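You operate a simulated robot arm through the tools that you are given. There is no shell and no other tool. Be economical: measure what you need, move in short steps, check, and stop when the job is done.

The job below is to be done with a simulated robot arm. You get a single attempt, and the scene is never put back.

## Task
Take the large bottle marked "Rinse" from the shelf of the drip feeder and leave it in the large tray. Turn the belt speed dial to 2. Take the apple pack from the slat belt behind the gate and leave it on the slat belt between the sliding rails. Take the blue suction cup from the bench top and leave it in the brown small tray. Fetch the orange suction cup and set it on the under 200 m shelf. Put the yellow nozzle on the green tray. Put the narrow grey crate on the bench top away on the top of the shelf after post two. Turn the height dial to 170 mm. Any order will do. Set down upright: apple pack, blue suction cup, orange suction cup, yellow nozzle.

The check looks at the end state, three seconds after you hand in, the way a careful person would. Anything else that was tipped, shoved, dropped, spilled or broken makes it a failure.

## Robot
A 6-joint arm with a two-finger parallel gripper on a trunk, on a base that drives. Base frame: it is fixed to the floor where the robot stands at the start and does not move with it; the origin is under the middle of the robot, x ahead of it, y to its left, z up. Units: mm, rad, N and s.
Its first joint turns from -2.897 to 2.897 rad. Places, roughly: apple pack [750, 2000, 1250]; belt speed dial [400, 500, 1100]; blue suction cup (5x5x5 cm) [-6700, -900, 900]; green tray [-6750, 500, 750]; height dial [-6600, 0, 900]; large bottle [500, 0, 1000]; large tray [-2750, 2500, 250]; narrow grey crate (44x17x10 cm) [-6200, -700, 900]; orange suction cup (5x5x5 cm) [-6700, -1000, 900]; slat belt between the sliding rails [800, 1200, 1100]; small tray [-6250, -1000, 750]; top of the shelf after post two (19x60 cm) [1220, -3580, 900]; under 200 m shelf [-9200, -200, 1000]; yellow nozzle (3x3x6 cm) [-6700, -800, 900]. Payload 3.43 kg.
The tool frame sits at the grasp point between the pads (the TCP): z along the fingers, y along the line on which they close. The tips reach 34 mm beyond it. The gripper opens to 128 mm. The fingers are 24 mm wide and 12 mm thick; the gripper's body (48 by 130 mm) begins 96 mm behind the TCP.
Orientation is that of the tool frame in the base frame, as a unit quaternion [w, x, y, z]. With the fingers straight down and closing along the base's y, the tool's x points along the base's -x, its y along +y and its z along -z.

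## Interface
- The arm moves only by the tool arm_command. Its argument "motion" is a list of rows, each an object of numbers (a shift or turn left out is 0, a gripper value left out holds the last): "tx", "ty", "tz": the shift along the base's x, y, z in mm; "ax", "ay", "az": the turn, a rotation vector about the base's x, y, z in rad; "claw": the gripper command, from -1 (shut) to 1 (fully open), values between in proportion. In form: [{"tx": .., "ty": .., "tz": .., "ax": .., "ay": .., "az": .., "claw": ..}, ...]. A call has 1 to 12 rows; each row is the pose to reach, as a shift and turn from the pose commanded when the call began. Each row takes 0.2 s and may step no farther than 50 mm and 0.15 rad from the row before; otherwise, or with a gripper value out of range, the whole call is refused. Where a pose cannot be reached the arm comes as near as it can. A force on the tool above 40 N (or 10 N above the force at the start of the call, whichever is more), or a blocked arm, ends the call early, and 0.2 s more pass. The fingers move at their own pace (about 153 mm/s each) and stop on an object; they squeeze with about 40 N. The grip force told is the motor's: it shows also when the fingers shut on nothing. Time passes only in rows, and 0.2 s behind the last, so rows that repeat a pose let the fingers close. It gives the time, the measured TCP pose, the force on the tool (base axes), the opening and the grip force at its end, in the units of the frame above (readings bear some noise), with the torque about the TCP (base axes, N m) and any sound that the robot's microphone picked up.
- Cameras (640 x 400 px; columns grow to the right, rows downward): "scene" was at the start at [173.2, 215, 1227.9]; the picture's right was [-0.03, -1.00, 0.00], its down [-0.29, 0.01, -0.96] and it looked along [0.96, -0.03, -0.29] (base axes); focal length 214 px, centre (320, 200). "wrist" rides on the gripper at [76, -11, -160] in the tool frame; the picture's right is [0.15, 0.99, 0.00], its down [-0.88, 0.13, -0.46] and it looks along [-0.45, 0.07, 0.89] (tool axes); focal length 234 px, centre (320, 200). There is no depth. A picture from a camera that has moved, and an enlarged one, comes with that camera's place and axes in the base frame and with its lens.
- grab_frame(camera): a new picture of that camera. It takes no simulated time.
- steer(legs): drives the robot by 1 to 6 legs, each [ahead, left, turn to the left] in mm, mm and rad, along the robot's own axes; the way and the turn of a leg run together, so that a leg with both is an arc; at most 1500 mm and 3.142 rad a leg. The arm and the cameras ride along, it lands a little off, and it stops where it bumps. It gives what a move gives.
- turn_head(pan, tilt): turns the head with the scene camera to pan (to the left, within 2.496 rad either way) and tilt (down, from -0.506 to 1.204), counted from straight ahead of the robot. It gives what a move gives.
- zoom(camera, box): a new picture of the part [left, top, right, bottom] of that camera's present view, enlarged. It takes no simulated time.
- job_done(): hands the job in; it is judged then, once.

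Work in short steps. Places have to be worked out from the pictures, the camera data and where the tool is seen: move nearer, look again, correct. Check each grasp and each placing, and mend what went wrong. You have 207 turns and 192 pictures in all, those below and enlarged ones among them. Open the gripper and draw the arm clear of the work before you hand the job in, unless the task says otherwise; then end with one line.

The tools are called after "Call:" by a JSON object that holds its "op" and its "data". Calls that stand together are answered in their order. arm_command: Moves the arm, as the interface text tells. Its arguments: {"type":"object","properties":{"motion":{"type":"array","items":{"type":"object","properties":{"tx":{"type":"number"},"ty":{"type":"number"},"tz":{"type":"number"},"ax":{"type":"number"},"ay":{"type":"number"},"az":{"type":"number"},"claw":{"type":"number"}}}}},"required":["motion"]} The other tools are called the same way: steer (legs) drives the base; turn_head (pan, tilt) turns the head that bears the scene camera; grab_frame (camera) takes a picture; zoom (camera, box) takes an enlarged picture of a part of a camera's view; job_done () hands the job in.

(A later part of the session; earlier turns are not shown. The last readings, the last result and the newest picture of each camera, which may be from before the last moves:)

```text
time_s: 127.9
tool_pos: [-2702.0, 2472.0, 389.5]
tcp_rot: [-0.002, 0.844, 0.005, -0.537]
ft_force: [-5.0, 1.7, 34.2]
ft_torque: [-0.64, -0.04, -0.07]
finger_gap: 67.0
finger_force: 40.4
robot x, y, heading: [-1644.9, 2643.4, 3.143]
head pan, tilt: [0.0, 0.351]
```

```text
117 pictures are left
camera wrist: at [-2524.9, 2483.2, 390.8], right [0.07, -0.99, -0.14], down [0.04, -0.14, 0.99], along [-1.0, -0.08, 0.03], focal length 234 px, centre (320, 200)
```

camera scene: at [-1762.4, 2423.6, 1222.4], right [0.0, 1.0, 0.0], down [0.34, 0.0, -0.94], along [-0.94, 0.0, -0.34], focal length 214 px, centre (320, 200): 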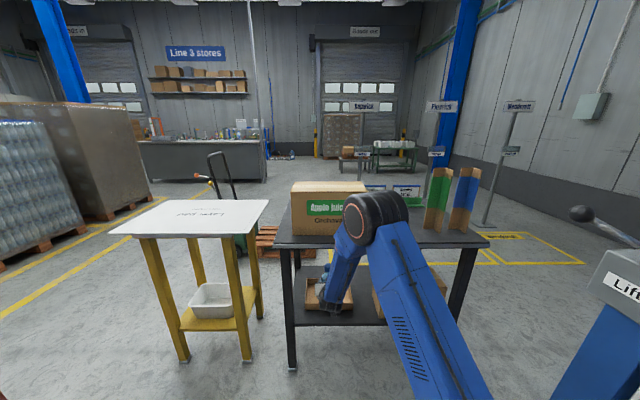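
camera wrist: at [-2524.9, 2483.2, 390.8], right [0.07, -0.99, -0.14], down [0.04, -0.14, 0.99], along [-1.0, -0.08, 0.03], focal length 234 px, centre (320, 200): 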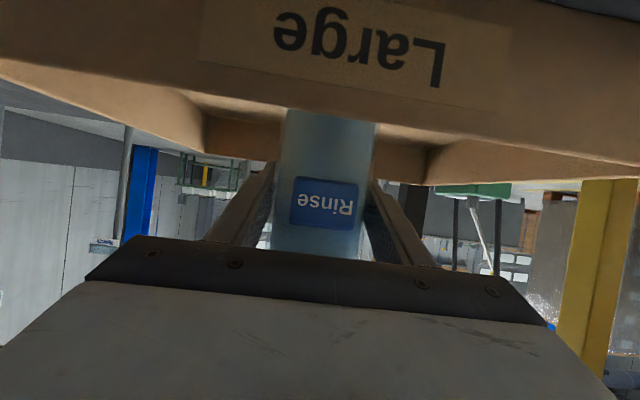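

The bottle stands in the "Large" tray (34 N contact). Ease up, open, and withdraw.

Call:
{"op": "arm_command", "data": {"motion": [{"tz": 3}, {"tz": 3, "claw": 0.0}, {"tz": 3, "claw": 0.6}, {"tz": 3, "claw": 0.6}, {"tz": 8, "tx": 30, "claw": 0.6}, {"tz": 20, "tx": 60, "claw": 0.6}, {"tz": 30, "tx": 75, "claw": 0.6}]}}

Call:
{"op": "steer", "data": {"legs": [[-300, 0, 0]]}}

Call:
{"op": "grab_frame", "data": {"camera": "wrist"}}

```text
time_s: 129.5
tool_pos: [-2629.6, 2467.2, 421.7]
tcp_rot: [-0.006, 0.846, 0.01, -0.533]
ft_force: [-0.3, -0.2, -0.7]
ft_torque: [0.0, 0.0, 0.0]
finger_gap: 102.6
finger_force: 0.1
out of reach, approached as far as the arm can: row 5, 6, 7
robot x, y, heading: [-1644.5, 2644.7, 3.138]
head pan, tilt: [0.0, 0.351]
```

```text
time_s: 131.6
tool_pos: [-2330.3, 2469.5, 422.1]
tcp_rot: [-0.008, 0.846, 0.007, -0.533]
ft_force: [1.2, -0.4, 0.8]
ft_torque: [0.01, 0.0, 0.02]
finger_gap: 102.2
finger_force: 0.0
robot x, y, heading: [-1346.3, 2643.3, 3.137]
head pan, tilt: [0.0, 0.351]
```

```text
116 pictures are left
camera wrist: at [-2153.6, 2480.0, 425.4], right [0.07, -0.99, -0.15], down [0.03, -0.15, 0.99], along [-1.0, -0.07, 0.02], focal length 234 px, centre (320, 200)
```

wrist: 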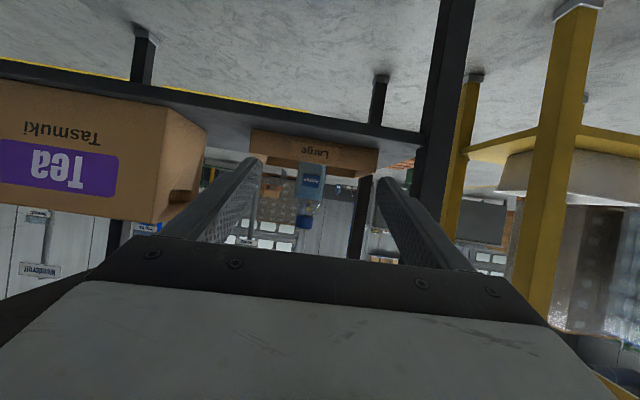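

The bottle stands upright in the Large tray. I raise and retract the arm for travel, then drive back to the aisle and on toward the far bench.

Call:
{"op": "arm_command", "data": {"motion": [{"tz": 50}, {"tz": 100}, {"tz": 150}, {"tz": 200}, {"tz": 250, "tx": 0}, {"tz": 300, "tx": 20}, {"tz": 345, "tx": 40}, {"tz": 390, "tx": 60}, {"tz": 435, "tx": 80}, {"tz": 480, "tx": 100}, {"tz": 525, "tx": 120}, {"tz": 570, "tx": 140}]}}

Call:
{"op": "arm_command", "data": {"motion": [{"tz": 45, "tx": 15}, {"tz": 90, "tx": 30}, {"tz": 130, "tx": 40}]}}

Call:
{"op": "steer", "data": {"legs": [[-850, 0, 0], [0, 1120, 0], [0, 1120, 0], [1500, 0, 0], [1500, 0, 0]]}}

Call:
{"op": "grab_frame", "data": {"camera": "scene"}}

```text
refused: row 6 steps farther than a row can; nothing moved
```

```text
time_s: 132.3
tool_pos: [-2290.1, 2471.1, 554.0]
tcp_rot: [-0.009, 0.847, 0.006, -0.531]
ft_force: [0.7, -0.1, -0.6]
ft_torque: [-0.05, 0.08, 0.0]
finger_gap: 102.6
finger_force: 0.1
robot x, y, heading: [-1342.8, 2643.0, 3.133]
head pan, tilt: [0.0, 0.351]
```

```text
time_s: 141.4
tool_pos: [-1427.5, 1422.8, 550.9]
tcp_rot: [-0.007, 0.848, 0.011, -0.53]
ft_force: [-0.7, 0.7, 0.9]
ft_torque: [-0.01, 0.0, -0.01]
finger_gap: 102.5
finger_force: 0.1
robot x, y, heading: [-486.3, 1601.9, -3.132]
head pan, tilt: [0.0, 0.351]
stopped in leg 2: the robot was blocked; the commanded pose is now the measured one
```

```text
115 pictures are left
camera scene: at [-657.8, 1381.6, 1222.5], right [-0.01, 1.0, 0.0], down [0.34, 0.0, -0.94], along [-0.94, -0.01, -0.34], focal length 214 px, centre (320, 200)
```

scene: 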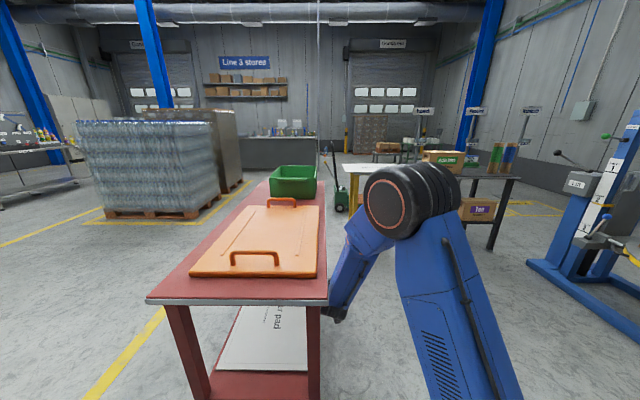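

The first arm call was refused, so the arm was still low and the drive bumped against the red table's side. I move away 150 mm, then raise the arm properly.

Call:
{"op": "steer", "data": {"legs": [[0, -200, 0]]}}

Call:
{"op": "grab_frame", "data": {"camera": "scene"}}

Call:
{"op": "arm_command", "data": {"motion": [{"tz": 45}, {"tz": 90}, {"tz": 135}, {"tz": 180}, {"tz": 225}, {"tz": 270}, {"tz": 315, "tx": 15}, {"tz": 360, "tx": 30}, {"tz": 405, "tx": 45}, {"tz": 450, "tx": 60}, {"tz": 495, "tx": 75}, {"tz": 540, "tx": 90}]}}

```text
time_s: 143.0
tool_pos: [-1431.7, 1630.6, 551.4]
tcp_rot: [-0.007, 0.848, 0.011, -0.529]
ft_force: [0.3, 1.3, -0.3]
ft_torque: [0.03, -0.02, 0.01]
finger_gap: 102.5
finger_force: 0.1
robot x, y, heading: [-488.8, 1812.6, -3.129]
head pan, tilt: [0.0, 0.351]
```

```text
114 pictures are left
camera scene: at [-660.9, 1589.0, 1222.4], right [-0.01, 1.0, 0.0], down [0.34, 0.0, -0.94], along [-0.94, -0.01, -0.34], focal length 214 px, centre (320, 200)
```

scene: 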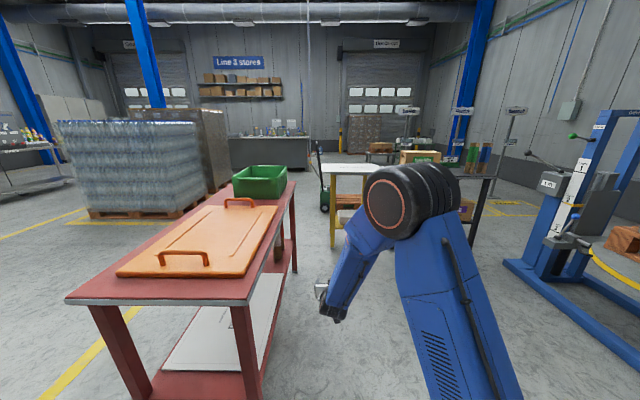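

```text
time_s: 145.6
tool_pos: [-1342.7, 1629.2, 1090.2]
tcp_rot: [-0.007, 0.848, 0.012, -0.529]
ft_force: [-0.8, 0.1, -1.2]
ft_torque: [0.01, 0.0, 0.01]
finger_gap: 102.6
finger_force: 0.0
robot x, y, heading: [-492.8, 1812.6, -3.124]
head pan, tilt: [0.0, 0.351]
```

The table hasn't moved. The arm is now at z≈1090; continue left to y≈400 and then ahead along the lane.

Call:
{"op": "steer", "data": {"legs": [[0, 710, 0], [0, 700, 0], [1500, 0, 0], [1500, 0, 0]]}}

Call:
{"op": "grab_frame", "data": {"camera": "scene"}}

```text
time_s: 167.1
tool_pos: [-4334.6, 127.3, 1091.4]
tcp_rot: [-0.001, 0.848, 0.021, -0.529]
ft_force: [-0.4, -0.1, 0.6]
ft_torque: [-0.02, -0.02, 0.01]
finger_gap: 102.3
finger_force: 0.0
robot x, y, heading: [-3484.8, 326.0, -3.11]
head pan, tilt: [0.0, 0.351]
```

```text
113 pictures are left
camera scene: at [-3651.3, 100.3, 1222.4], right [-0.03, 1.0, 0.0], down [0.34, 0.01, -0.94], along [-0.94, -0.03, -0.34], focal length 214 px, centre (320, 200)
```

scene: 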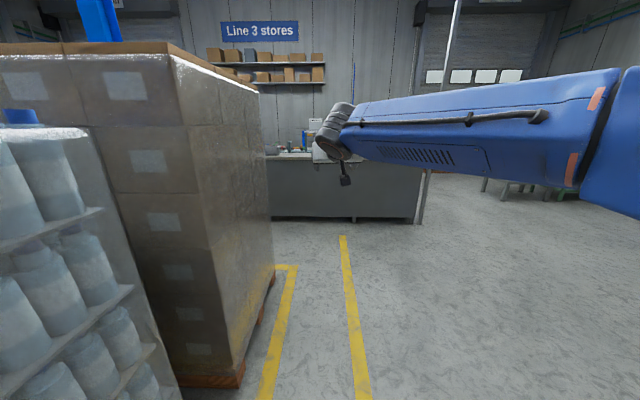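

Continue ahead 1200 mm, edging right away from the stack and straightening.

Call:
{"op": "steer", "data": {"legs": [[0, -120, -0.03], [1250, 0, 0]]}}

Call:
{"op": "turn_head", "data": {"pan": 0.35, "tilt": 0.3}}

Call:
{"op": "grab_frame", "data": {"camera": "scene"}}

```text
time_s: 174.2
tool_pos: [-5575.8, 266.5, 1090.9]
tcp_rot: [-0.008, 0.848, 0.009, -0.529]
ft_force: [0.2, 0.0, 0.3]
ft_torque: [0.02, 0.01, -0.01]
finger_gap: 102.3
finger_force: 0.0
robot x, y, heading: [-4721.9, 445.1, -3.136]
head pan, tilt: [0.0, 0.351]
```

```text
time_s: 175.0
tool_pos: [-5576.0, 265.4, 1091.5]
tcp_rot: [-0.008, 0.848, 0.009, -0.529]
ft_force: [0.3, 0.1, -0.2]
ft_torque: [0.0, 0.01, 0.0]
finger_gap: 102.5
finger_force: 0.1
robot x, y, heading: [-4722.2, 445.7, -3.135]
head pan, tilt: [0.351, 0.3]
```

```text
112 pictures are left
camera scene: at [-4887.9, 189.1, 1227.1], right [-0.35, 0.94, 0.0], down [0.28, 0.1, -0.96], along [-0.9, -0.33, -0.3], focal length 214 px, centre (320, 200)
```

scene: 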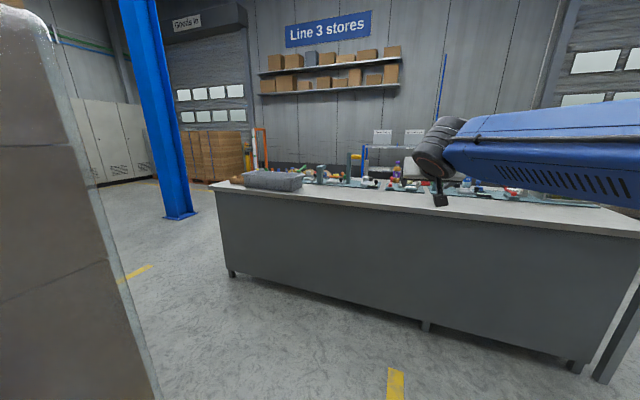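

Call:
{"op": "zoom", "data": {"camera": "scene", "box": [210, 110, 450, 230]}}

Call:
{"op": "zoom", "data": {"camera": "scene", "box": [380, 110, 640, 250]}}

```text
2.67 times, centred on (330, 170) of scene
camera zoom: at [-4887.9, 189.1, 1227.1], right [-0.35, 0.94, 0.0], down [0.28, 0.1, -0.96], along [-0.9, -0.33, -0.3], focal length 572 px, centre (293, 280)
```

zoom: 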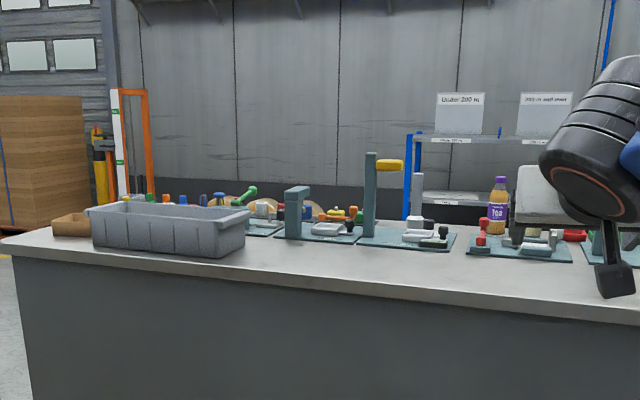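

```text
2.46 times, centred on (510, 180) of scene
camera zoom: at [-4887.9, 189.1, 1227.1], right [-0.35, 0.94, 0.0], down [0.28, 0.1, -0.96], along [-0.9, -0.33, -0.3], focal length 528 px, centre (-148, 249)
```

zoom: 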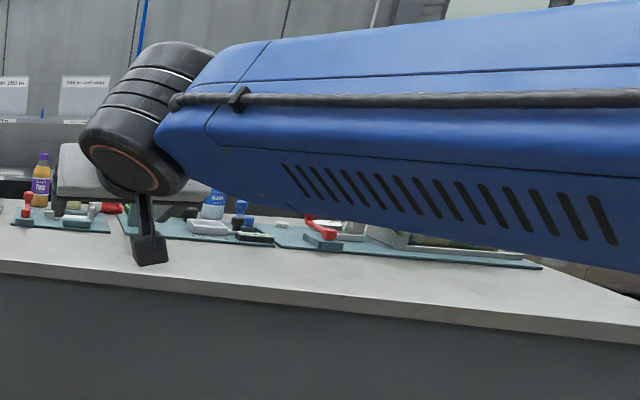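

The bench (front x≈−6130, top z≈800) holds the crate and jigs, one post reaching ~1065. I raise the tool to ~1290, drive up to the bench and then left to y≈−600.

Call:
{"op": "arm_command", "data": {"motion": [{"tz": 45, "tx": 10}, {"tz": 90, "tx": 20}, {"tz": 135, "tx": 30}, {"tz": 180, "tx": 40}, {"tz": 210, "tx": 50}]}}

Call:
{"op": "steer", "data": {"legs": [[920, 0, 0], [0, 1050, 0]]}}

Call:
{"op": "turn_head", "data": {"pan": 0.1, "tilt": 0.5}}

Call:
{"op": "grab_frame", "data": {"camera": "scene"}}

```text
time_s: 176.2
tool_pos: [-5525.8, 263.0, 1301.2]
tcp_rot: [-0.009, 0.848, 0.009, -0.53]
ft_force: [-1.1, -0.2, 0.0]
ft_torque: [-0.03, 0.0, 0.01]
finger_gap: 102.3
finger_force: 0.0
robot x, y, heading: [-4720.2, 441.5, -3.134]
head pan, tilt: [0.351, 0.3]
```

```text
time_s: 186.1
tool_pos: [-6455.6, -773.9, 1301.1]
tcp_rot: [-0.018, 0.848, -0.007, -0.53]
ft_force: [0.0, 0.0, 0.5]
ft_torque: [0.02, -0.03, 0.05]
finger_gap: 102.2
finger_force: 0.1
robot x, y, heading: [-5644.9, -621.9, 3.11]
head pan, tilt: [0.351, 0.3]
```

```text
time_s: 186.8
tool_pos: [-6455.3, -773.4, 1300.0]
tcp_rot: [-0.019, 0.848, -0.007, -0.529]
ft_force: [0.4, -0.6, -0.5]
ft_torque: [0.0, -0.02, -0.02]
finger_gap: 102.1
finger_force: 0.1
robot x, y, heading: [-5641.9, -626.4, 3.108]
head pan, tilt: [0.099, 0.499]
```

```text
109 pictures are left
camera scene: at [-5824.0, -850.2, 1208.8], right [-0.07, 1.0, 0.0], down [0.48, 0.03, -0.88], along [-0.88, -0.06, -0.48], focal length 214 px, centre (320, 200)
```

scene: 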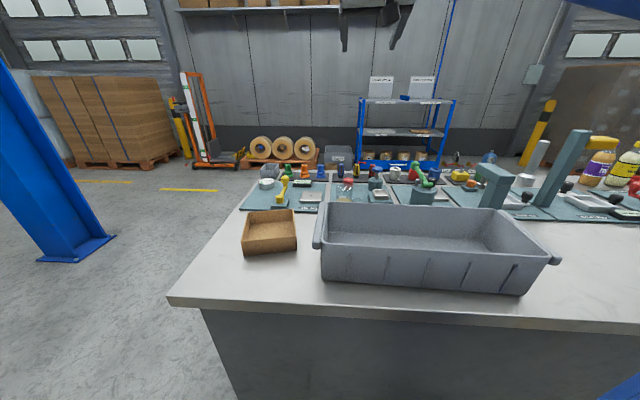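

Call:
{"op": "zoom", "data": {"camera": "scene", "box": [230, 150, 450, 260]}}

Call:
{"op": "zoom", "data": {"camera": "scene", "box": [420, 120, 640, 230]}}

Call:
{"op": "zoom", "data": {"camera": "scene", "box": [340, 60, 480, 170]}}

```text
2.91 times, centred on (340, 205) of scene
camera zoom: at [-5824.0, -850.2, 1208.8], right [-0.07, 1.0, 0.0], down [0.48, 0.03, -0.88], along [-0.88, -0.06, -0.48], focal length 624 px, centre (262, 186)
```

zoom: 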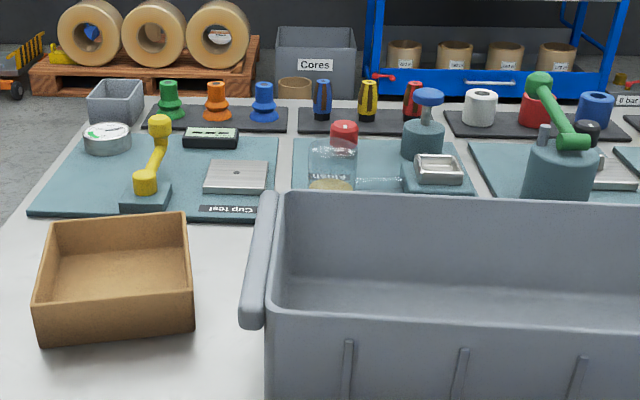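

```text
2.91 times, centred on (530, 175) of scene
camera zoom: at [-5824.0, -850.2, 1208.8], right [-0.07, 1.0, 0.0], down [0.48, 0.03, -0.88], along [-0.88, -0.06, -0.48], focal length 624 px, centre (-291, 273)
```

zoom: 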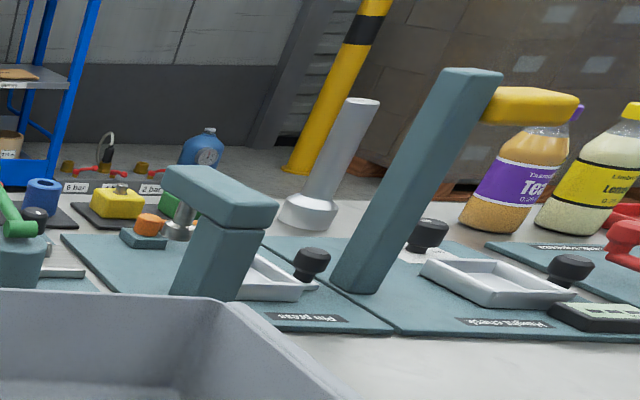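

```text
3.64 times, centred on (410, 115) of scene
camera zoom: at [-5824.0, -850.2, 1208.8], right [-0.07, 1.0, 0.0], down [0.48, 0.03, -0.88], along [-0.88, -0.06, -0.48], focal length 780 px, centre (-7, 509)
```

zoom: 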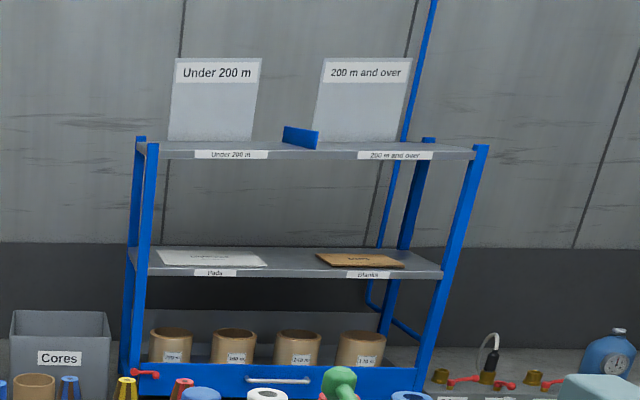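

I now know the layout: cups (green/orange/blue) at ≈(−6700, −1080/−975/−908) on z≈850, nozzles further right, brown small tray at ≈(−6230, −1000), "Under 200 m" shelf behind. They're best reached from the bench's left end, facing +y, so I drive round there.

Call:
{"op": "steer", "data": {"legs": [[0, 0, 0.03], [0, 1300, 0], [840, 0, 0], [0, 0, -1.57]]}}

Call:
{"op": "turn_head", "data": {"pan": 0.0, "tilt": 0.45}}

Call:
{"op": "grab_frame", "data": {"camera": "scene"}}

```text
time_s: 201.6
tool_pos: [-6651.3, -1093.6, 1301.8]
tcp_rot: [0.386, -0.596, 0.603, 0.362]
ft_force: [0.0, -0.5, -0.5]
ft_torque: [-0.01, -0.01, 0.0]
finger_gap: 102.5
finger_force: 0.1
robot x, y, heading: [-6498.8, -1903.8, 1.547]
head pan, tilt: [0.099, 0.499]
```

```text
time_s: 202.3
tool_pos: [-6650.8, -1093.4, 1301.4]
tcp_rot: [0.386, -0.597, 0.603, 0.362]
ft_force: [-1.0, 0.0, 0.6]
ft_torque: [0.03, -0.01, 0.03]
finger_gap: 102.3
finger_force: 0.1
robot x, y, heading: [-6496.2, -1903.3, 1.542]
head pan, tilt: [0.0, 0.45]
```

```text
105 pictures are left
camera scene: at [-6712.1, -1727.0, 1213.2], right [1.0, -0.03, 0.0], down [-0.01, -0.44, -0.9], along [0.02, 0.9, -0.44], focal length 214 px, centre (320, 200)
```

scene: 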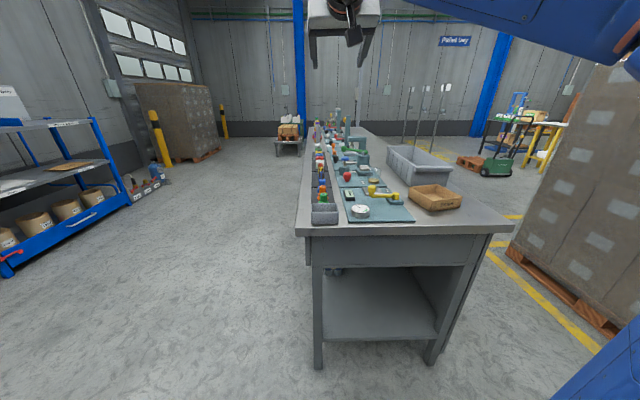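

Now facing the bench end. Zoom on the bench top.

Call:
{"op": "zoom", "data": {"camera": "scene", "box": [290, 130, 470, 240]}}

```text
3.56 times, centred on (380, 185) of scene
camera zoom: at [-6712.1, -1727.0, 1213.2], right [1.0, -0.03, 0.0], down [-0.01, -0.44, -0.9], along [0.02, 0.9, -0.44], focal length 763 px, centre (107, 253)
```

zoom: 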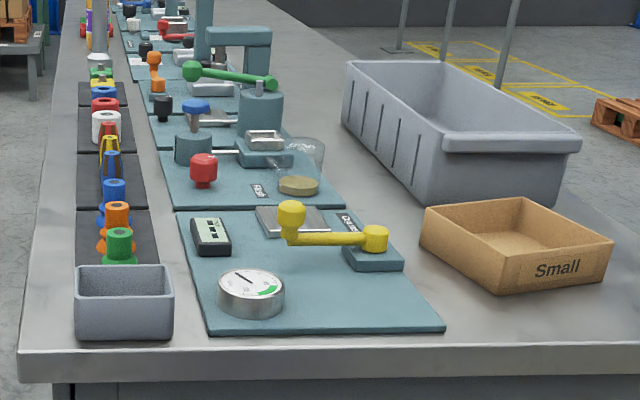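

"Small" tray confirmed at ≈(−6262, −1010); orange cup ≈(−6686, −981), blue ≈(−6687, −900). I turn the tool to point down while lowering to z≈1060.

Call:
{"op": "arm_command", "data": {"motion": [{"ax": -0.1, "tz": -25}, {"ax": -0.2, "tz": -50}, {"ax": -0.3, "tz": -75}, {"ax": -0.4, "tz": -100}, {"ax": -0.5, "tz": -125}, {"ax": -0.6, "tz": -150}, {"ax": -0.7, "tz": -175}, {"ax": -0.8, "tz": -195}, {"ax": -0.9, "tz": -210}, {"ax": -1.0, "tz": -225}, {"ax": -1.1, "tz": -235}, {"ax": -1.117, "ay": 0.03, "tz": -240}]}}

Call:
{"op": "steer", "data": {"legs": [[200, 0, 0.02]]}}

Call:
{"op": "grab_frame", "data": {"camera": "wrist"}}

```text
time_s: 204.9
tool_pos: [-6650.6, -1093.5, 1060.7]
tcp_rot: [0.003, -0.705, 0.709, -0.003]
ft_force: [0.5, 0.3, 0.1]
ft_torque: [0.04, -0.03, 0.01]
finger_gap: 102.4
finger_force: 0.0
robot x, y, heading: [-6494.9, -1902.7, 1.546]
head pan, tilt: [0.0, 0.45]
```

```text
time_s: 206.5
tool_pos: [-6661.7, -895.3, 1060.2]
tcp_rot: [-0.003, 0.711, -0.703, 0.004]
ft_force: [-0.6, -0.4, 0.4]
ft_torque: [0.03, -0.01, 0.02]
finger_gap: 102.6
finger_force: 0.1
robot x, y, heading: [-6490.8, -1699.6, 1.561]
head pan, tilt: [0.0, 0.45]
```

```text
103 pictures are left
camera wrist: at [-6650.0, -971.4, 1222.6], right [-0.99, -0.16, -0.01], down [-0.14, 0.88, 0.45], along [-0.06, 0.45, -0.89], focal length 234 px, centre (320, 200)
```

wrist: 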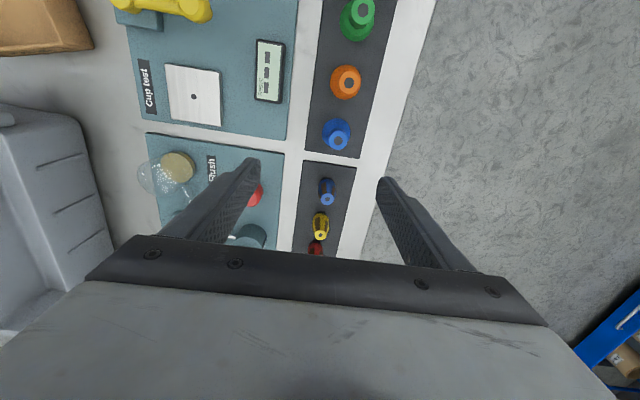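

Wrist view gives orange ≈(−6679, −973), blue ≈(−6680, −909). I move above the orange cup with the gripper narrowed and look closer.

Call:
{"op": "arm_command", "data": {"motion": [{"tx": -8, "ty": -40, "claw": 0.15}, {"tx": -17, "ty": -78}, {"tx": -17, "ty": -78, "tz": -45}, {"tx": -17, "ty": -78, "tz": -85}]}}

Call:
{"op": "grab_frame", "data": {"camera": "wrist"}}

Call:
{"op": "zoom", "data": {"camera": "scene", "box": [290, 150, 390, 230]}}

```text
time_s: 207.5
tool_pos: [-6679.0, -970.9, 976.5]
tcp_rot: [-0.003, 0.711, -0.703, 0.003]
ft_force: [0.1, -0.9, 0.3]
ft_torque: [0.05, -0.01, 0.0]
finger_gap: 73.6
finger_force: 0.0
robot x, y, heading: [-6490.7, -1700.5, 1.562]
head pan, tilt: [0.0, 0.45]
```

```text
102 pictures are left
camera wrist: at [-6668.3, -1049.4, 1138.4], right [-0.99, -0.16, -0.01], down [-0.14, 0.88, 0.45], along [-0.06, 0.45, -0.89], focal length 234 px, centre (320, 200)
```

wrist: 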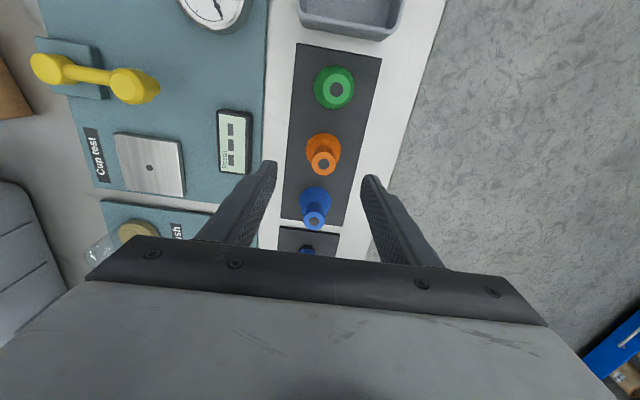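

```text
5.00 times, centred on (340, 190) of scene
camera zoom: at [-6711.4, -1528.5, 1213.2], right [1.0, -0.01, 0.0], down [0.0, -0.44, -0.9], along [0.01, 0.9, -0.44], focal length 1072 px, centre (220, 250)
```

zoom: 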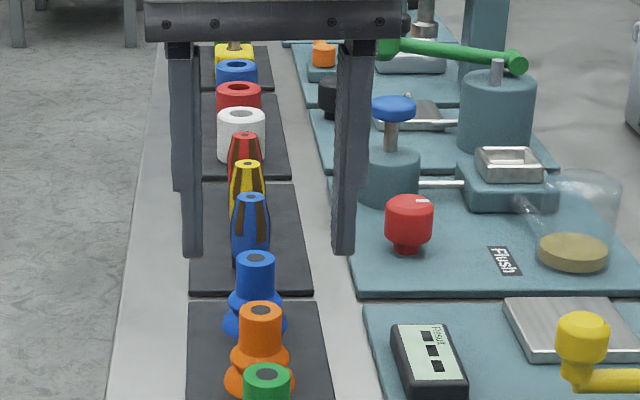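

Orange stem top ≈ (−6681, −969, ~888). Descend to TCP z≈897, straddling the stem, and check.

Call:
{"op": "arm_command", "data": {"motion": [{"tx": -2, "ty": 2, "tz": -35}, {"tx": -2, "ty": 2, "tz": -65}, {"tx": -2, "ty": 2, "tz": -80}]}}

Call:
{"op": "zoom", "data": {"camera": "scene", "box": [290, 150, 390, 230]}}

Call:
{"op": "zoom", "data": {"camera": "wrist", "box": [220, 100, 420, 250]}}

```text
time_s: 208.3
tool_pos: [-6681.1, -969.9, 895.6]
tcp_rot: [-0.002, 0.711, -0.703, 0.004]
ft_force: [0.1, -0.6, -0.9]
ft_torque: [-0.01, -0.01, 0.01]
finger_gap: 73.5
finger_force: 0.2
robot x, y, heading: [-6492.5, -1697.2, 1.561]
head pan, tilt: [0.0, 0.45]
```

```text
5.00 times, centred on (340, 190) of scene
camera zoom: at [-6711.4, -1528.5, 1213.2], right [1.0, -0.01, 0.0], down [0.0, -0.44, -0.9], along [0.01, 0.9, -0.44], focal length 1072 px, centre (220, 250)
```

zoom: 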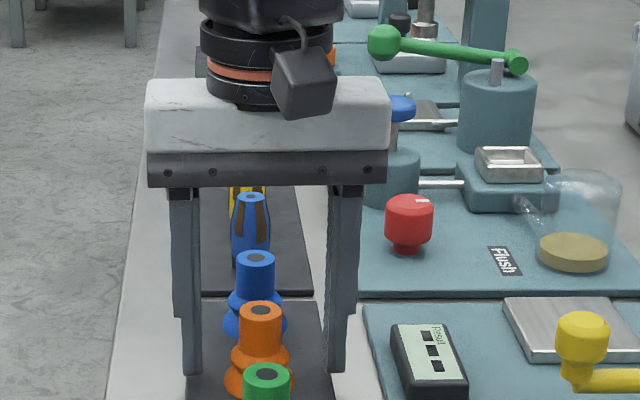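

```text
2.67 times, centred on (320, 175) of wrist
camera zoom: at [-6669.5, -1047.0, 1058.3], right [-0.99, -0.16, -0.01], down [-0.14, 0.88, 0.45], along [-0.06, 0.45, -0.89], focal length 624 px, centre (320, 267)
```

zoom: 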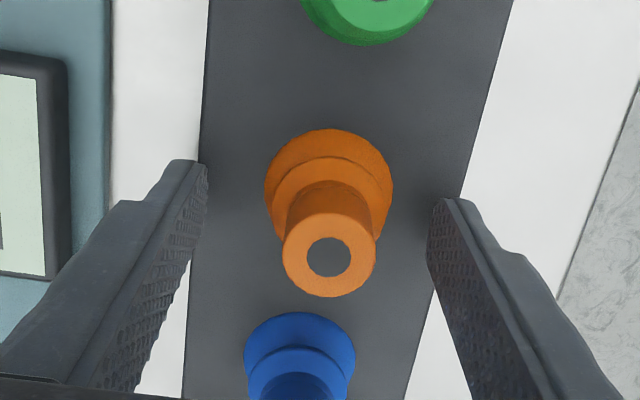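

Stem top z≈885, bellows below ≈858. Current tips (≈862) overlap the stem; nudge +4 mm in y, −3 in z and close.

Call:
{"op": "arm_command", "data": {"motion": [{"ty": 4, "tz": -3, "tx": -1}, {"ty": 4, "tz": -3, "tx": -1, "claw": -1}, {"ty": 4, "tz": -3, "tx": -1, "claw": -1}, {"ty": 4, "tz": -3, "tx": -1, "claw": -1}]}}

Call:
{"op": "arm_command", "data": {"motion": [{"tz": 30}, {"tz": 70}, {"tz": 110}, {"tz": 150}]}}

Call:
{"op": "grab_frame", "data": {"camera": "wrist"}}

```text
time_s: 209.3
tool_pos: [-6681.3, -966.1, 892.3]
tcp_rot: [-0.003, 0.712, -0.703, 0.003]
ft_force: [0.1, 0.5, 0.4]
ft_torque: [-0.01, 0.01, 0.03]
finger_gap: 38.1
finger_force: 40.4
robot x, y, heading: [-6491.6, -1701.3, 1.561]
head pan, tilt: [0.0, 0.45]
```

```text
time_s: 210.3
tool_pos: [-6680.1, -963.9, 1043.8]
tcp_rot: [-0.004, 0.711, -0.703, 0.004]
ft_force: [0.3, -0.2, -0.8]
ft_torque: [-0.04, -0.02, -0.02]
finger_gap: 37.9
finger_force: 40.3
robot x, y, heading: [-6492.4, -1697.9, 1.561]
head pan, tilt: [0.0, 0.45]
```

```text
98 pictures are left
camera wrist: at [-6668.7, -1041.7, 1204.9], right [-0.99, -0.16, -0.01], down [-0.15, 0.88, 0.45], along [-0.06, 0.45, -0.89], focal length 234 px, centre (320, 200)
```

wrist: 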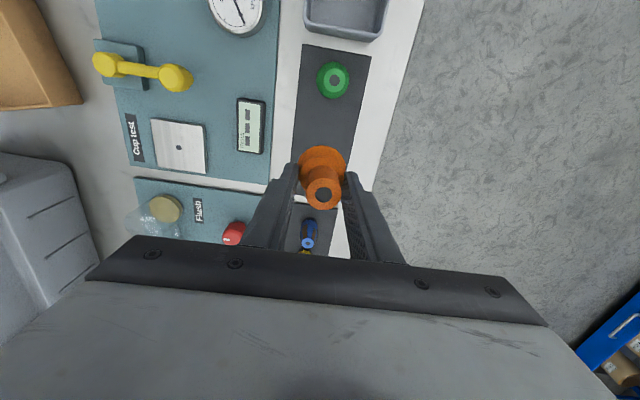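

Orange cup held (gap 38 mm). I back out, turn to face −x and drive to the "Under 200 m" rack.

Call:
{"op": "steer", "data": {"legs": [[-350, 0, 0], [0, 0, 1.58], [1450, 0, 0], [0, -1000, 0], [0, -1000, 0]]}}

Call:
{"op": "turn_head", "data": {"pan": 0.0, "tilt": 0.35}}

Call:
{"op": "grab_frame", "data": {"camera": "scene"}}

```text
time_s: 232.6
tool_pos: [-8733.6, -333.8, 1042.4]
tcp_rot: [-0.004, 1.0, 0.026, 0.001]
ft_force: [0.3, 0.1, -0.8]
ft_torque: [0.01, -0.03, 0.01]
finger_gap: 32.3
finger_force: 39.8
robot x, y, heading: [-8005.1, -113.6, -3.111]
head pan, tilt: [0.0, 0.45]
```

```text
time_s: 233.3
tool_pos: [-8732.9, -335.5, 1042.3]
tcp_rot: [-0.006, 1.0, 0.024, 0.001]
ft_force: [-0.5, 0.1, -0.3]
ft_torque: [0.01, 0.03, 0.02]
finger_gap: 32.2
finger_force: 39.9
robot x, y, heading: [-8005.3, -116.0, -3.112]
head pan, tilt: [0.0, 0.351]
```

```text
97 pictures are left
camera scene: at [-8173.3, -346.9, 1222.4], right [-0.03, 1.0, 0.0], down [0.34, 0.01, -0.94], along [-0.94, -0.03, -0.34], focal length 214 px, centre (320, 200)
```

scene: 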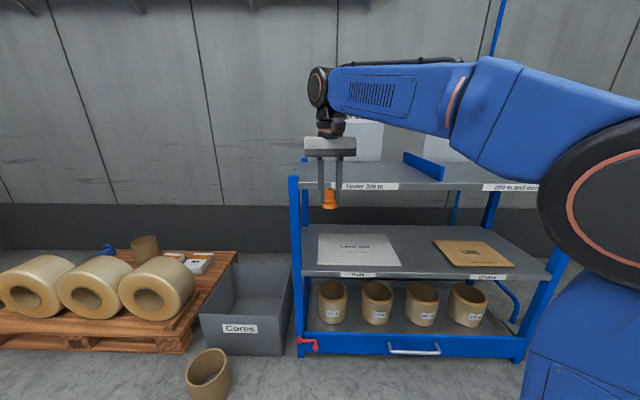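

The gap changed to 32 mm, so the cup shifted in the grip. Check it close up.

Call:
{"op": "zoom", "data": {"camera": "wrist", "box": [220, 100, 420, 250]}}

Call:
{"op": "zoom", "data": {"camera": "scene", "box": [290, 120, 470, 230]}}

```text
2.67 times, centred on (320, 175) of wrist
camera zoom: at [-8659.1, -322.7, 1204.7], right [0.2, -0.98, -0.01], down [-0.87, -0.18, 0.45], along [-0.45, -0.08, -0.89], focal length 624 px, centre (320, 267)
```

zoom: 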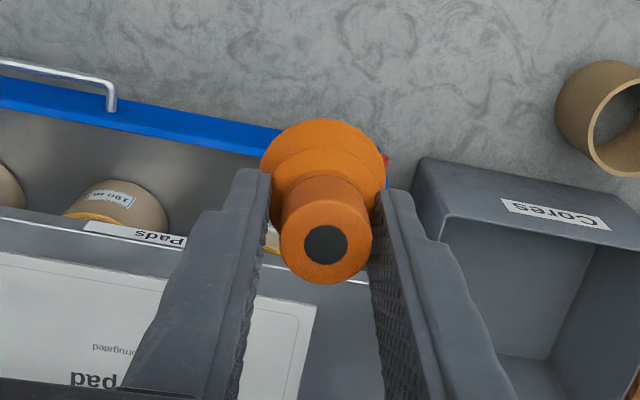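

```text
3.56 times, centred on (380, 175) of scene
camera zoom: at [-8173.3, -346.9, 1222.4], right [-0.03, 1.0, 0.0], down [0.34, 0.01, -0.94], along [-0.94, -0.03, -0.34], focal length 763 px, centre (107, 289)
```

zoom: 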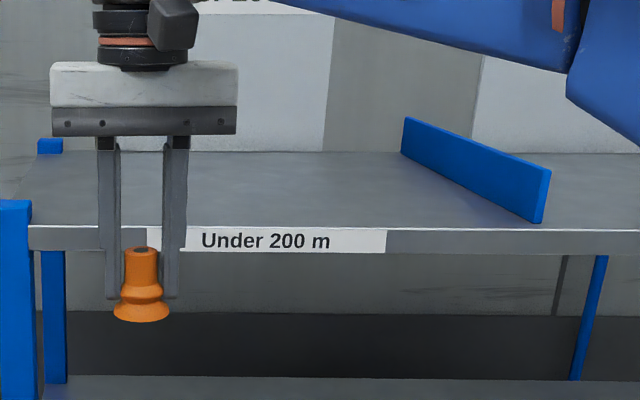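

The cup is still upright, held by the stem; shelf top z≈993 with front edge x≈−9014. Raise 50 mm and drive forward 400 and right 80.

Call:
{"op": "arm_command", "data": {"motion": [{"tz": 25}, {"tz": 50}]}}

Call:
{"op": "steer", "data": {"legs": [[0, -90, -0.03], [420, 0, 0]]}}

Call:
{"op": "zoom", "data": {"camera": "scene", "box": [260, 120, 460, 260]}}

```text
time_s: 233.9
tool_pos: [-8735.7, -335.4, 1092.2]
tcp_rot: [-0.005, 1.0, 0.025, 0.001]
ft_force: [-0.3, -0.9, -0.1]
ft_torque: [0.02, 0.03, 0.0]
finger_gap: 31.9
finger_force: 40.0
robot x, y, heading: [-8006.2, -118.2, -3.112]
head pan, tilt: [0.0, 0.351]
```

```text
time_s: 237.2
tool_pos: [-9164.3, -220.2, 1093.3]
tcp_rot: [-0.004, 1.0, 0.008, 0.0]
ft_force: [-0.1, 0.2, -1.0]
ft_torque: [-0.02, 0.03, 0.0]
finger_gap: 31.0
finger_force: 39.8
robot x, y, heading: [-8436.0, -30.4, 3.138]
head pan, tilt: [0.0, 0.351]
```

```text
2.86 times, centred on (360, 190) of scene
camera zoom: at [-8603.3, -251.0, 1222.4], right [0.0, 1.0, 0.0], down [0.34, 0.0, -0.94], along [-0.94, 0.0, -0.34], focal length 613 px, centre (206, 229)
```

zoom: 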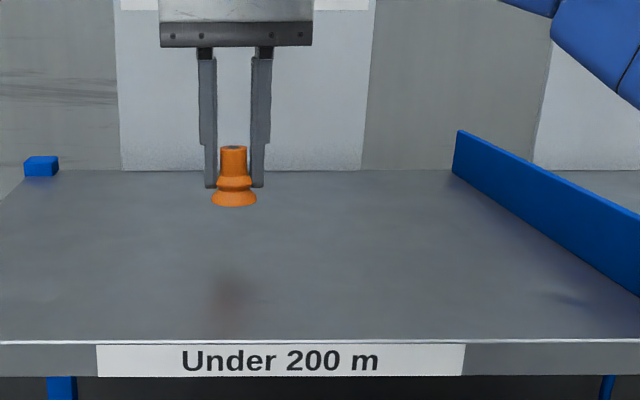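

The cup is over the shelf's "Under 200 m" half. Lower ~40 mm, then creep.

Call:
{"op": "arm_command", "data": {"motion": [{"tz": -20}, {"tz": -34}, {"tz": -40}, {"tz": -44}]}}

Call:
{"op": "zoom", "data": {"camera": "scene", "box": [300, 160, 400, 230]}}

```text
time_s: 238.2
tool_pos: [-9164.2, -220.7, 1047.8]
tcp_rot: [-0.004, 1.0, 0.008, 0.001]
ft_force: [0.4, 0.6, 0.1]
ft_torque: [0.0, 0.0, 0.01]
finger_gap: 30.9
finger_force: 40.2
robot x, y, heading: [-8432.0, -29.6, 3.138]
head pan, tilt: [0.0, 0.351]
```

```text
5.71 times, centred on (350, 195) of scene
camera zoom: at [-8603.3, -251.0, 1222.4], right [0.0, 1.0, 0.0], down [0.34, 0.0, -0.94], along [-0.94, 0.0, -0.34], focal length 1226 px, centre (149, 229)
```

zoom: 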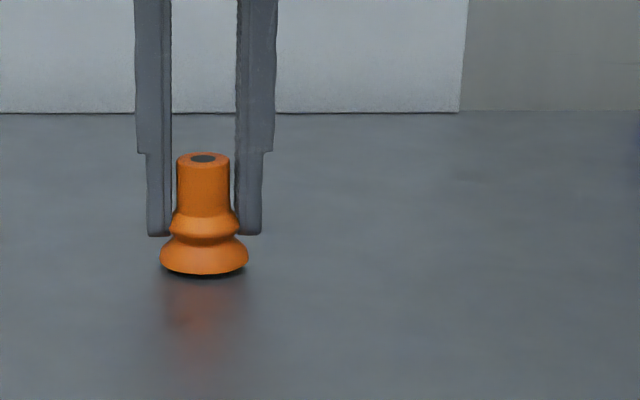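

Almost touching. Creep down until contact shows.

Call:
{"op": "arm_command", "data": {"motion": [{"tz": -3}, {"tz": -6}, {"tz": -9}]}}

```text
time_s: 238.9
tool_pos: [-9162.9, -220.8, 1045.0]
tcp_rot: [-0.003, 1.0, 0.009, -0.005]
ft_force: [2.6, 0.4, 10.0]
ft_torque: [-0.19, -0.27, 0.05]
finger_gap: 30.6
finger_force: 40.0
robot x, y, heading: [-8434.9, -24.1, 3.137]
head pan, tilt: [0.0, 0.351]
stopped in row 3: the force on the tool passed its limit at 46 N (the readings are from after the stop); the commanded pose is now the measured one
```

Contact reached. Ease up 1 mm, open gently, and lift away.

Call:
{"op": "arm_command", "data": {"motion": [{"tz": 1}, {"tz": 1, "claw": -0.3}, {"tz": 1, "claw": 0.0}, {"tz": 1, "claw": 0.0}, {"tz": 30, "claw": 0.0}, {"tz": 60, "claw": 0.0}]}}

Call:
{"op": "zoom", "data": {"camera": "scene", "box": [300, 160, 400, 230]}}

```text
time_s: 240.3
tool_pos: [-9164.1, -221.7, 1104.0]
tcp_rot: [-0.003, 1.0, 0.009, -0.003]
ft_force: [-0.9, -0.1, 0.3]
ft_torque: [-0.02, 0.05, -0.02]
finger_gap: 64.1
finger_force: 0.0
robot x, y, heading: [-8427.4, -25.4, 3.138]
head pan, tilt: [0.0, 0.351]
```

```text
5.71 times, centred on (350, 195) of scene
camera zoom: at [-8603.3, -251.0, 1222.4], right [0.0, 1.0, 0.0], down [0.34, 0.0, -0.94], along [-0.94, 0.0, -0.34], focal length 1226 px, centre (149, 229)
```

zoom: 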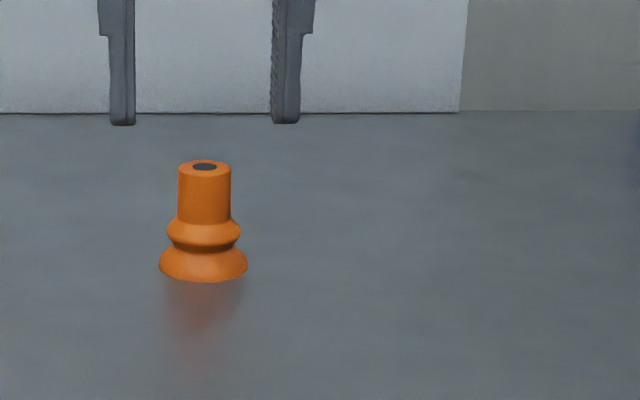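

Orange cup stands upright. Now back off, turn around to face +x and look at the bench from behind.

Call:
{"op": "steer", "data": {"legs": [[-350, 0, 0], [0, 0, 1.57], [0, 0, 1.57], [300, 0, 0]]}}

Call:
{"op": "turn_head", "data": {"pan": 0.0, "tilt": 0.35}}

Call:
{"op": "grab_frame", "data": {"camera": "scene"}}

```text
time_s: 251.9
tool_pos: [-7046.4, 170.1, 1103.8]
tcp_rot: [0.003, -0.013, 1.0, -0.003]
ft_force: [0.0, -0.6, -0.6]
ft_torque: [0.03, -0.01, 0.02]
finger_gap: 64.0
finger_force: 0.0
robot x, y, heading: [-7775.1, -24.0, 0.005]
head pan, tilt: [0.0, 0.351]
```

```text
time_s: 252.5
tool_pos: [-7045.4, 170.3, 1104.2]
tcp_rot: [0.004, -0.012, 1.0, -0.003]
ft_force: [0.1, -0.3, -0.3]
ft_torque: [0.02, -0.03, -0.04]
finger_gap: 63.8
finger_force: 0.0
robot x, y, heading: [-7783.8, -24.2, 0.003]
head pan, tilt: [0.0, 0.351]
```

```text
91 pictures are left
camera scene: at [-7607.2, 191.7, 1222.4], right [0.0, -1.0, 0.0], down [-0.34, 0.0, -0.94], along [0.94, 0.0, -0.34], focal length 214 px, centre (320, 200)
```

scene: 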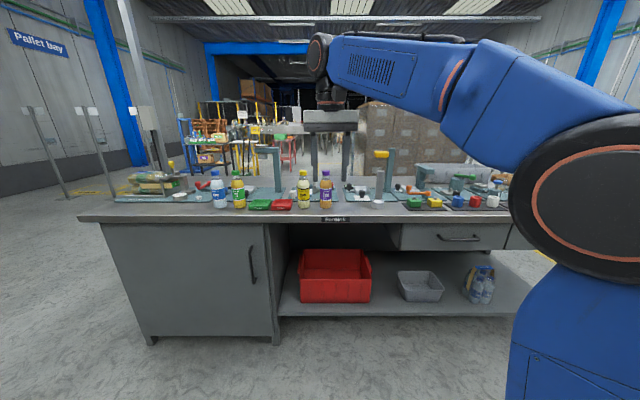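

Call:
{"op": "zoom", "data": {"camera": "scene", "box": [100, 120, 360, 230]}}

Call:
{"op": "zoom", "data": {"camera": "scene", "box": [320, 130, 520, 230]}}

```text
2.46 times, centred on (230, 175) of scene
camera zoom: at [-7607.2, 191.7, 1222.4], right [0.0, -1.0, 0.0], down [-0.34, 0.0, -0.94], along [0.94, 0.0, -0.34], focal length 528 px, centre (542, 262)
```

zoom: 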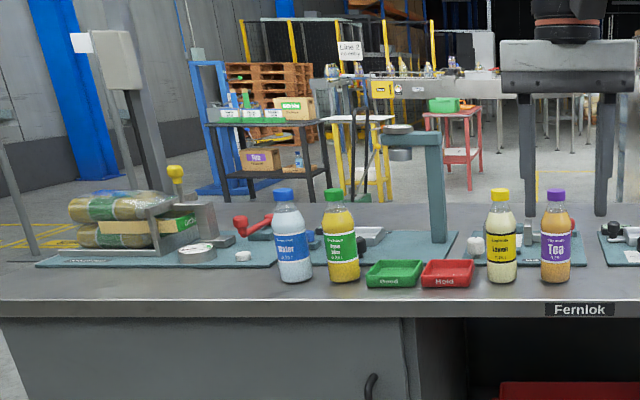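

```text
3.20 times, centred on (420, 180) of scene
camera zoom: at [-7607.2, 191.7, 1222.4], right [0.0, -1.0, 0.0], down [-0.34, 0.0, -0.94], along [0.94, 0.0, -0.34], focal length 686 px, centre (0, 264)
```

zoom: 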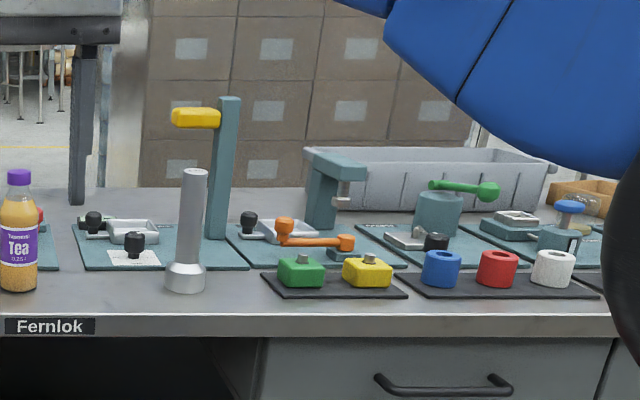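

Green tray is the dish marked "Good" ≈(−6630, 483). The height jig's knob sits on a white scale plate ≈(−6490, −42). Drive closer for a clear look.

Call:
{"op": "steer", "data": {"legs": [[470, 0, 0], [0, -60, 0]]}}

Call:
{"op": "grab_frame", "data": {"camera": "wrist"}}

Call:
{"op": "turn_head", "data": {"pan": -0.25, "tilt": 0.45}}

Call:
{"op": "grab_frame", "data": {"camera": "scene"}}

```text
time_s: 255.8
tool_pos: [-6578.2, 107.7, 1103.9]
tcp_rot: [0.003, -0.011, 1.0, -0.002]
ft_force: [0.8, 0.2, 0.4]
ft_torque: [-0.04, 0.02, 0.01]
finger_gap: 64.1
finger_force: 0.0
robot x, y, heading: [-7317.1, -85.5, -0.002]
head pan, tilt: [0.0, 0.351]
```

```text
88 pictures are left
camera wrist: at [-6656.2, 94.4, 1265.1], right [-0.17, 0.99, -0.01], down [0.88, 0.15, 0.46], along [0.45, 0.07, -0.89], focal length 234 px, centre (320, 200)
```

wrist: 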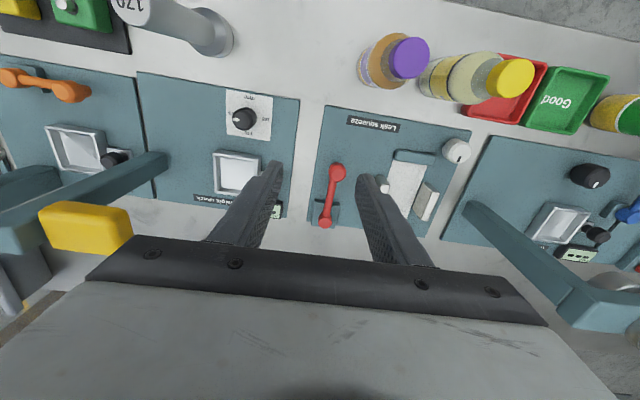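

```text
time_s: 256.6
tool_pos: [-6579.5, 107.7, 1103.3]
tcp_rot: [0.003, -0.011, 1.0, -0.002]
ft_force: [0.1, -0.3, 0.6]
ft_torque: [-0.01, 0.03, 0.0]
finger_gap: 64.2
finger_force: 0.0
robot x, y, heading: [-7314.2, -85.8, -0.002]
head pan, tilt: [-0.25, 0.45]
```

```text
87 pictures are left
camera scene: at [-7144.8, 109.1, 1213.2], right [-0.25, -0.97, 0.0], down [-0.42, 0.11, -0.9], along [0.87, -0.22, -0.44], focal length 214 px, centre (320, 200)
```

scene: 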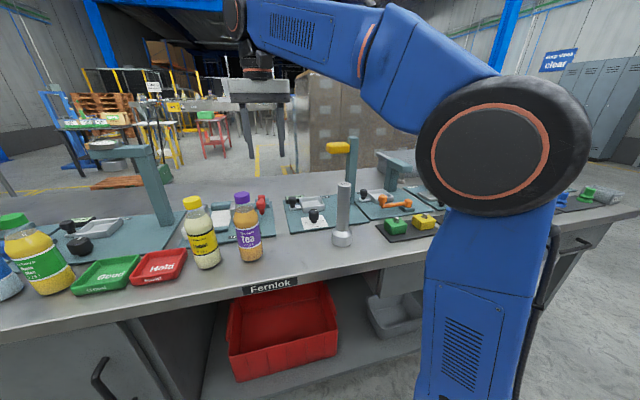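

Excellent overhead view. Zoom on the dial with its scale.

Call:
{"op": "zoom", "data": {"camera": "wrist", "box": [190, 70, 310, 220]}}

```text
2.67 times, centred on (250, 145) of wrist
camera zoom: at [-6656.1, 94.4, 1265.1], right [-0.17, 0.99, -0.01], down [0.88, 0.15, 0.46], along [0.45, 0.07, -0.89], focal length 624 px, centre (507, 347)
```

zoom: 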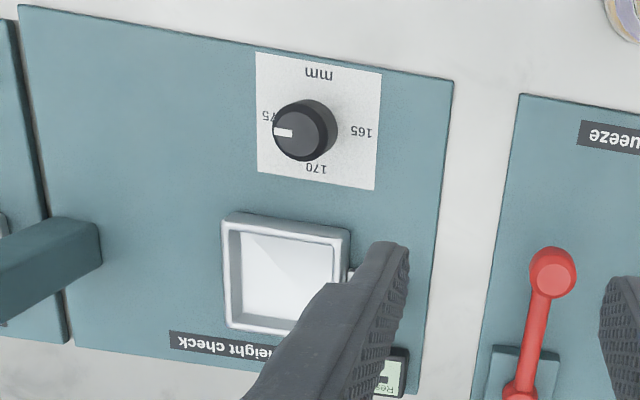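

Dial points at 175; 170 is 90° counter-clockwise from above (toward +x). Knob ≈(−6579, −22). To stay clear of the yellow arm I'll do two +45° strokes. First move over the knob with −30° pre-turn.

Call:
{"op": "arm_command", "data": {"motion": [{"ty": -45, "az": -0.13}, {"ty": -90, "az": -0.26}, {"ty": -130, "az": -0.39}, {"ty": -130, "az": -0.52, "tz": -45}, {"ty": -130, "az": -0.52, "tz": -90}, {"ty": -130, "az": -0.52, "tz": -135}]}}

Call:
{"op": "grab_frame", "data": {"camera": "wrist"}}

```text
time_s: 258.0
tool_pos: [-6578.5, -21.8, 967.0]
tcp_rot: [0.002, 0.247, 0.969, -0.003]
ft_force: [-0.1, 0.4, 0.0]
ft_torque: [0.01, 0.02, -0.02]
finger_gap: 63.9
finger_force: 0.1
robot x, y, heading: [-7315.9, -84.0, -0.0]
head pan, tilt: [-0.25, 0.45]
```

```text
85 pictures are left
camera wrist: at [-6651.4, 3.4, 1128.6], right [0.35, 0.94, -0.01], down [0.83, -0.3, 0.46], along [0.43, -0.16, -0.89], focal length 234 px, centre (320, 200)
```

wrist: 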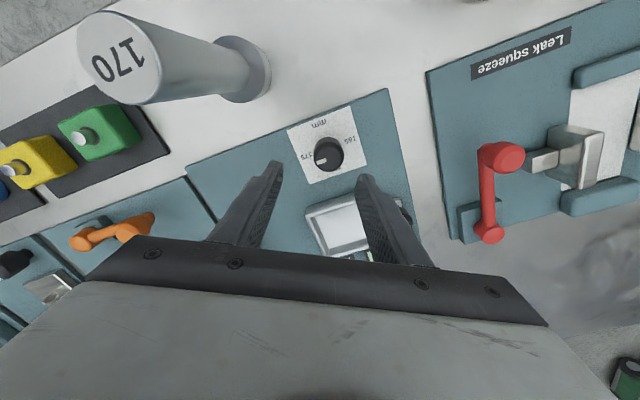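

Knob re-measured at ≈(−6575, −16). Lower to z≈905 with a 3–5 mm correction and re-check.

Call:
{"op": "arm_command", "data": {"motion": [{"tx": 3, "ty": 5, "tz": -35}, {"tx": 3, "ty": 5, "tz": -62}]}}

Call:
{"op": "zoom", "data": {"camera": "wrist", "box": [240, 110, 400, 230]}}

```text
time_s: 258.6
tool_pos: [-6574.9, -15.5, 905.7]
tcp_rot: [0.001, 0.247, 0.969, -0.003]
ft_force: [-0.5, -0.1, 0.5]
ft_torque: [0.01, -0.02, 0.02]
finger_gap: 64.3
finger_force: 0.1
robot x, y, heading: [-7313.0, -85.6, -0.004]
head pan, tilt: [-0.25, 0.45]
```

```text
3.33 times, centred on (320, 170) of wrist
camera zoom: at [-6647.3, 9.5, 1066.9], right [0.35, 0.94, -0.01], down [0.83, -0.3, 0.46], along [0.43, -0.16, -0.89], focal length 781 px, centre (320, 300)
```

zoom: 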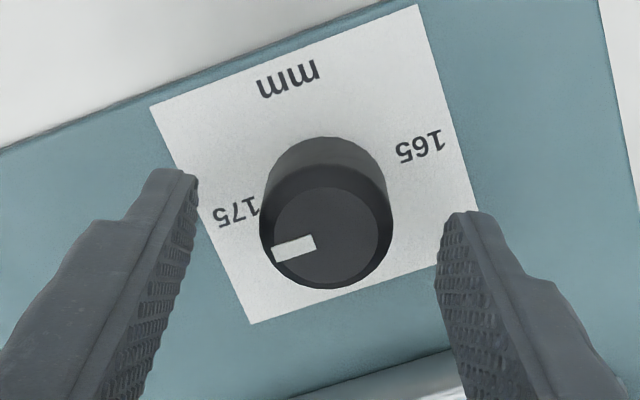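

Knob centre ≈(−6571, −17). Lower to z≈882 and close.

Call:
{"op": "arm_command", "data": {"motion": [{"tx": 4, "ty": -2, "tz": -14}, {"tx": 4, "ty": -2, "tz": -24}, {"tx": 4, "ty": -2, "tz": -24, "claw": -0.6}, {"tx": 4, "ty": -2, "tz": -24, "claw": -1}, {"tx": 4, "ty": -2, "tz": -24, "claw": -1}]}}

```text
time_s: 259.2
tool_pos: [-6570.5, -17.2, 892.1]
tcp_rot: [0.006, 0.247, 0.969, -0.001]
ft_force: [-7.2, 3.5, 10.9]
ft_torque: [-0.16, 0.56, -0.35]
finger_gap: 64.3
finger_force: 0.3
robot x, y, heading: [-7313.3, -89.6, 0.003]
head pan, tilt: [-0.25, 0.45]
stopped in row 2: the force on the tool passed its limit at 62 N (the readings are from after the stop); the commanded pose is now the measured one
```

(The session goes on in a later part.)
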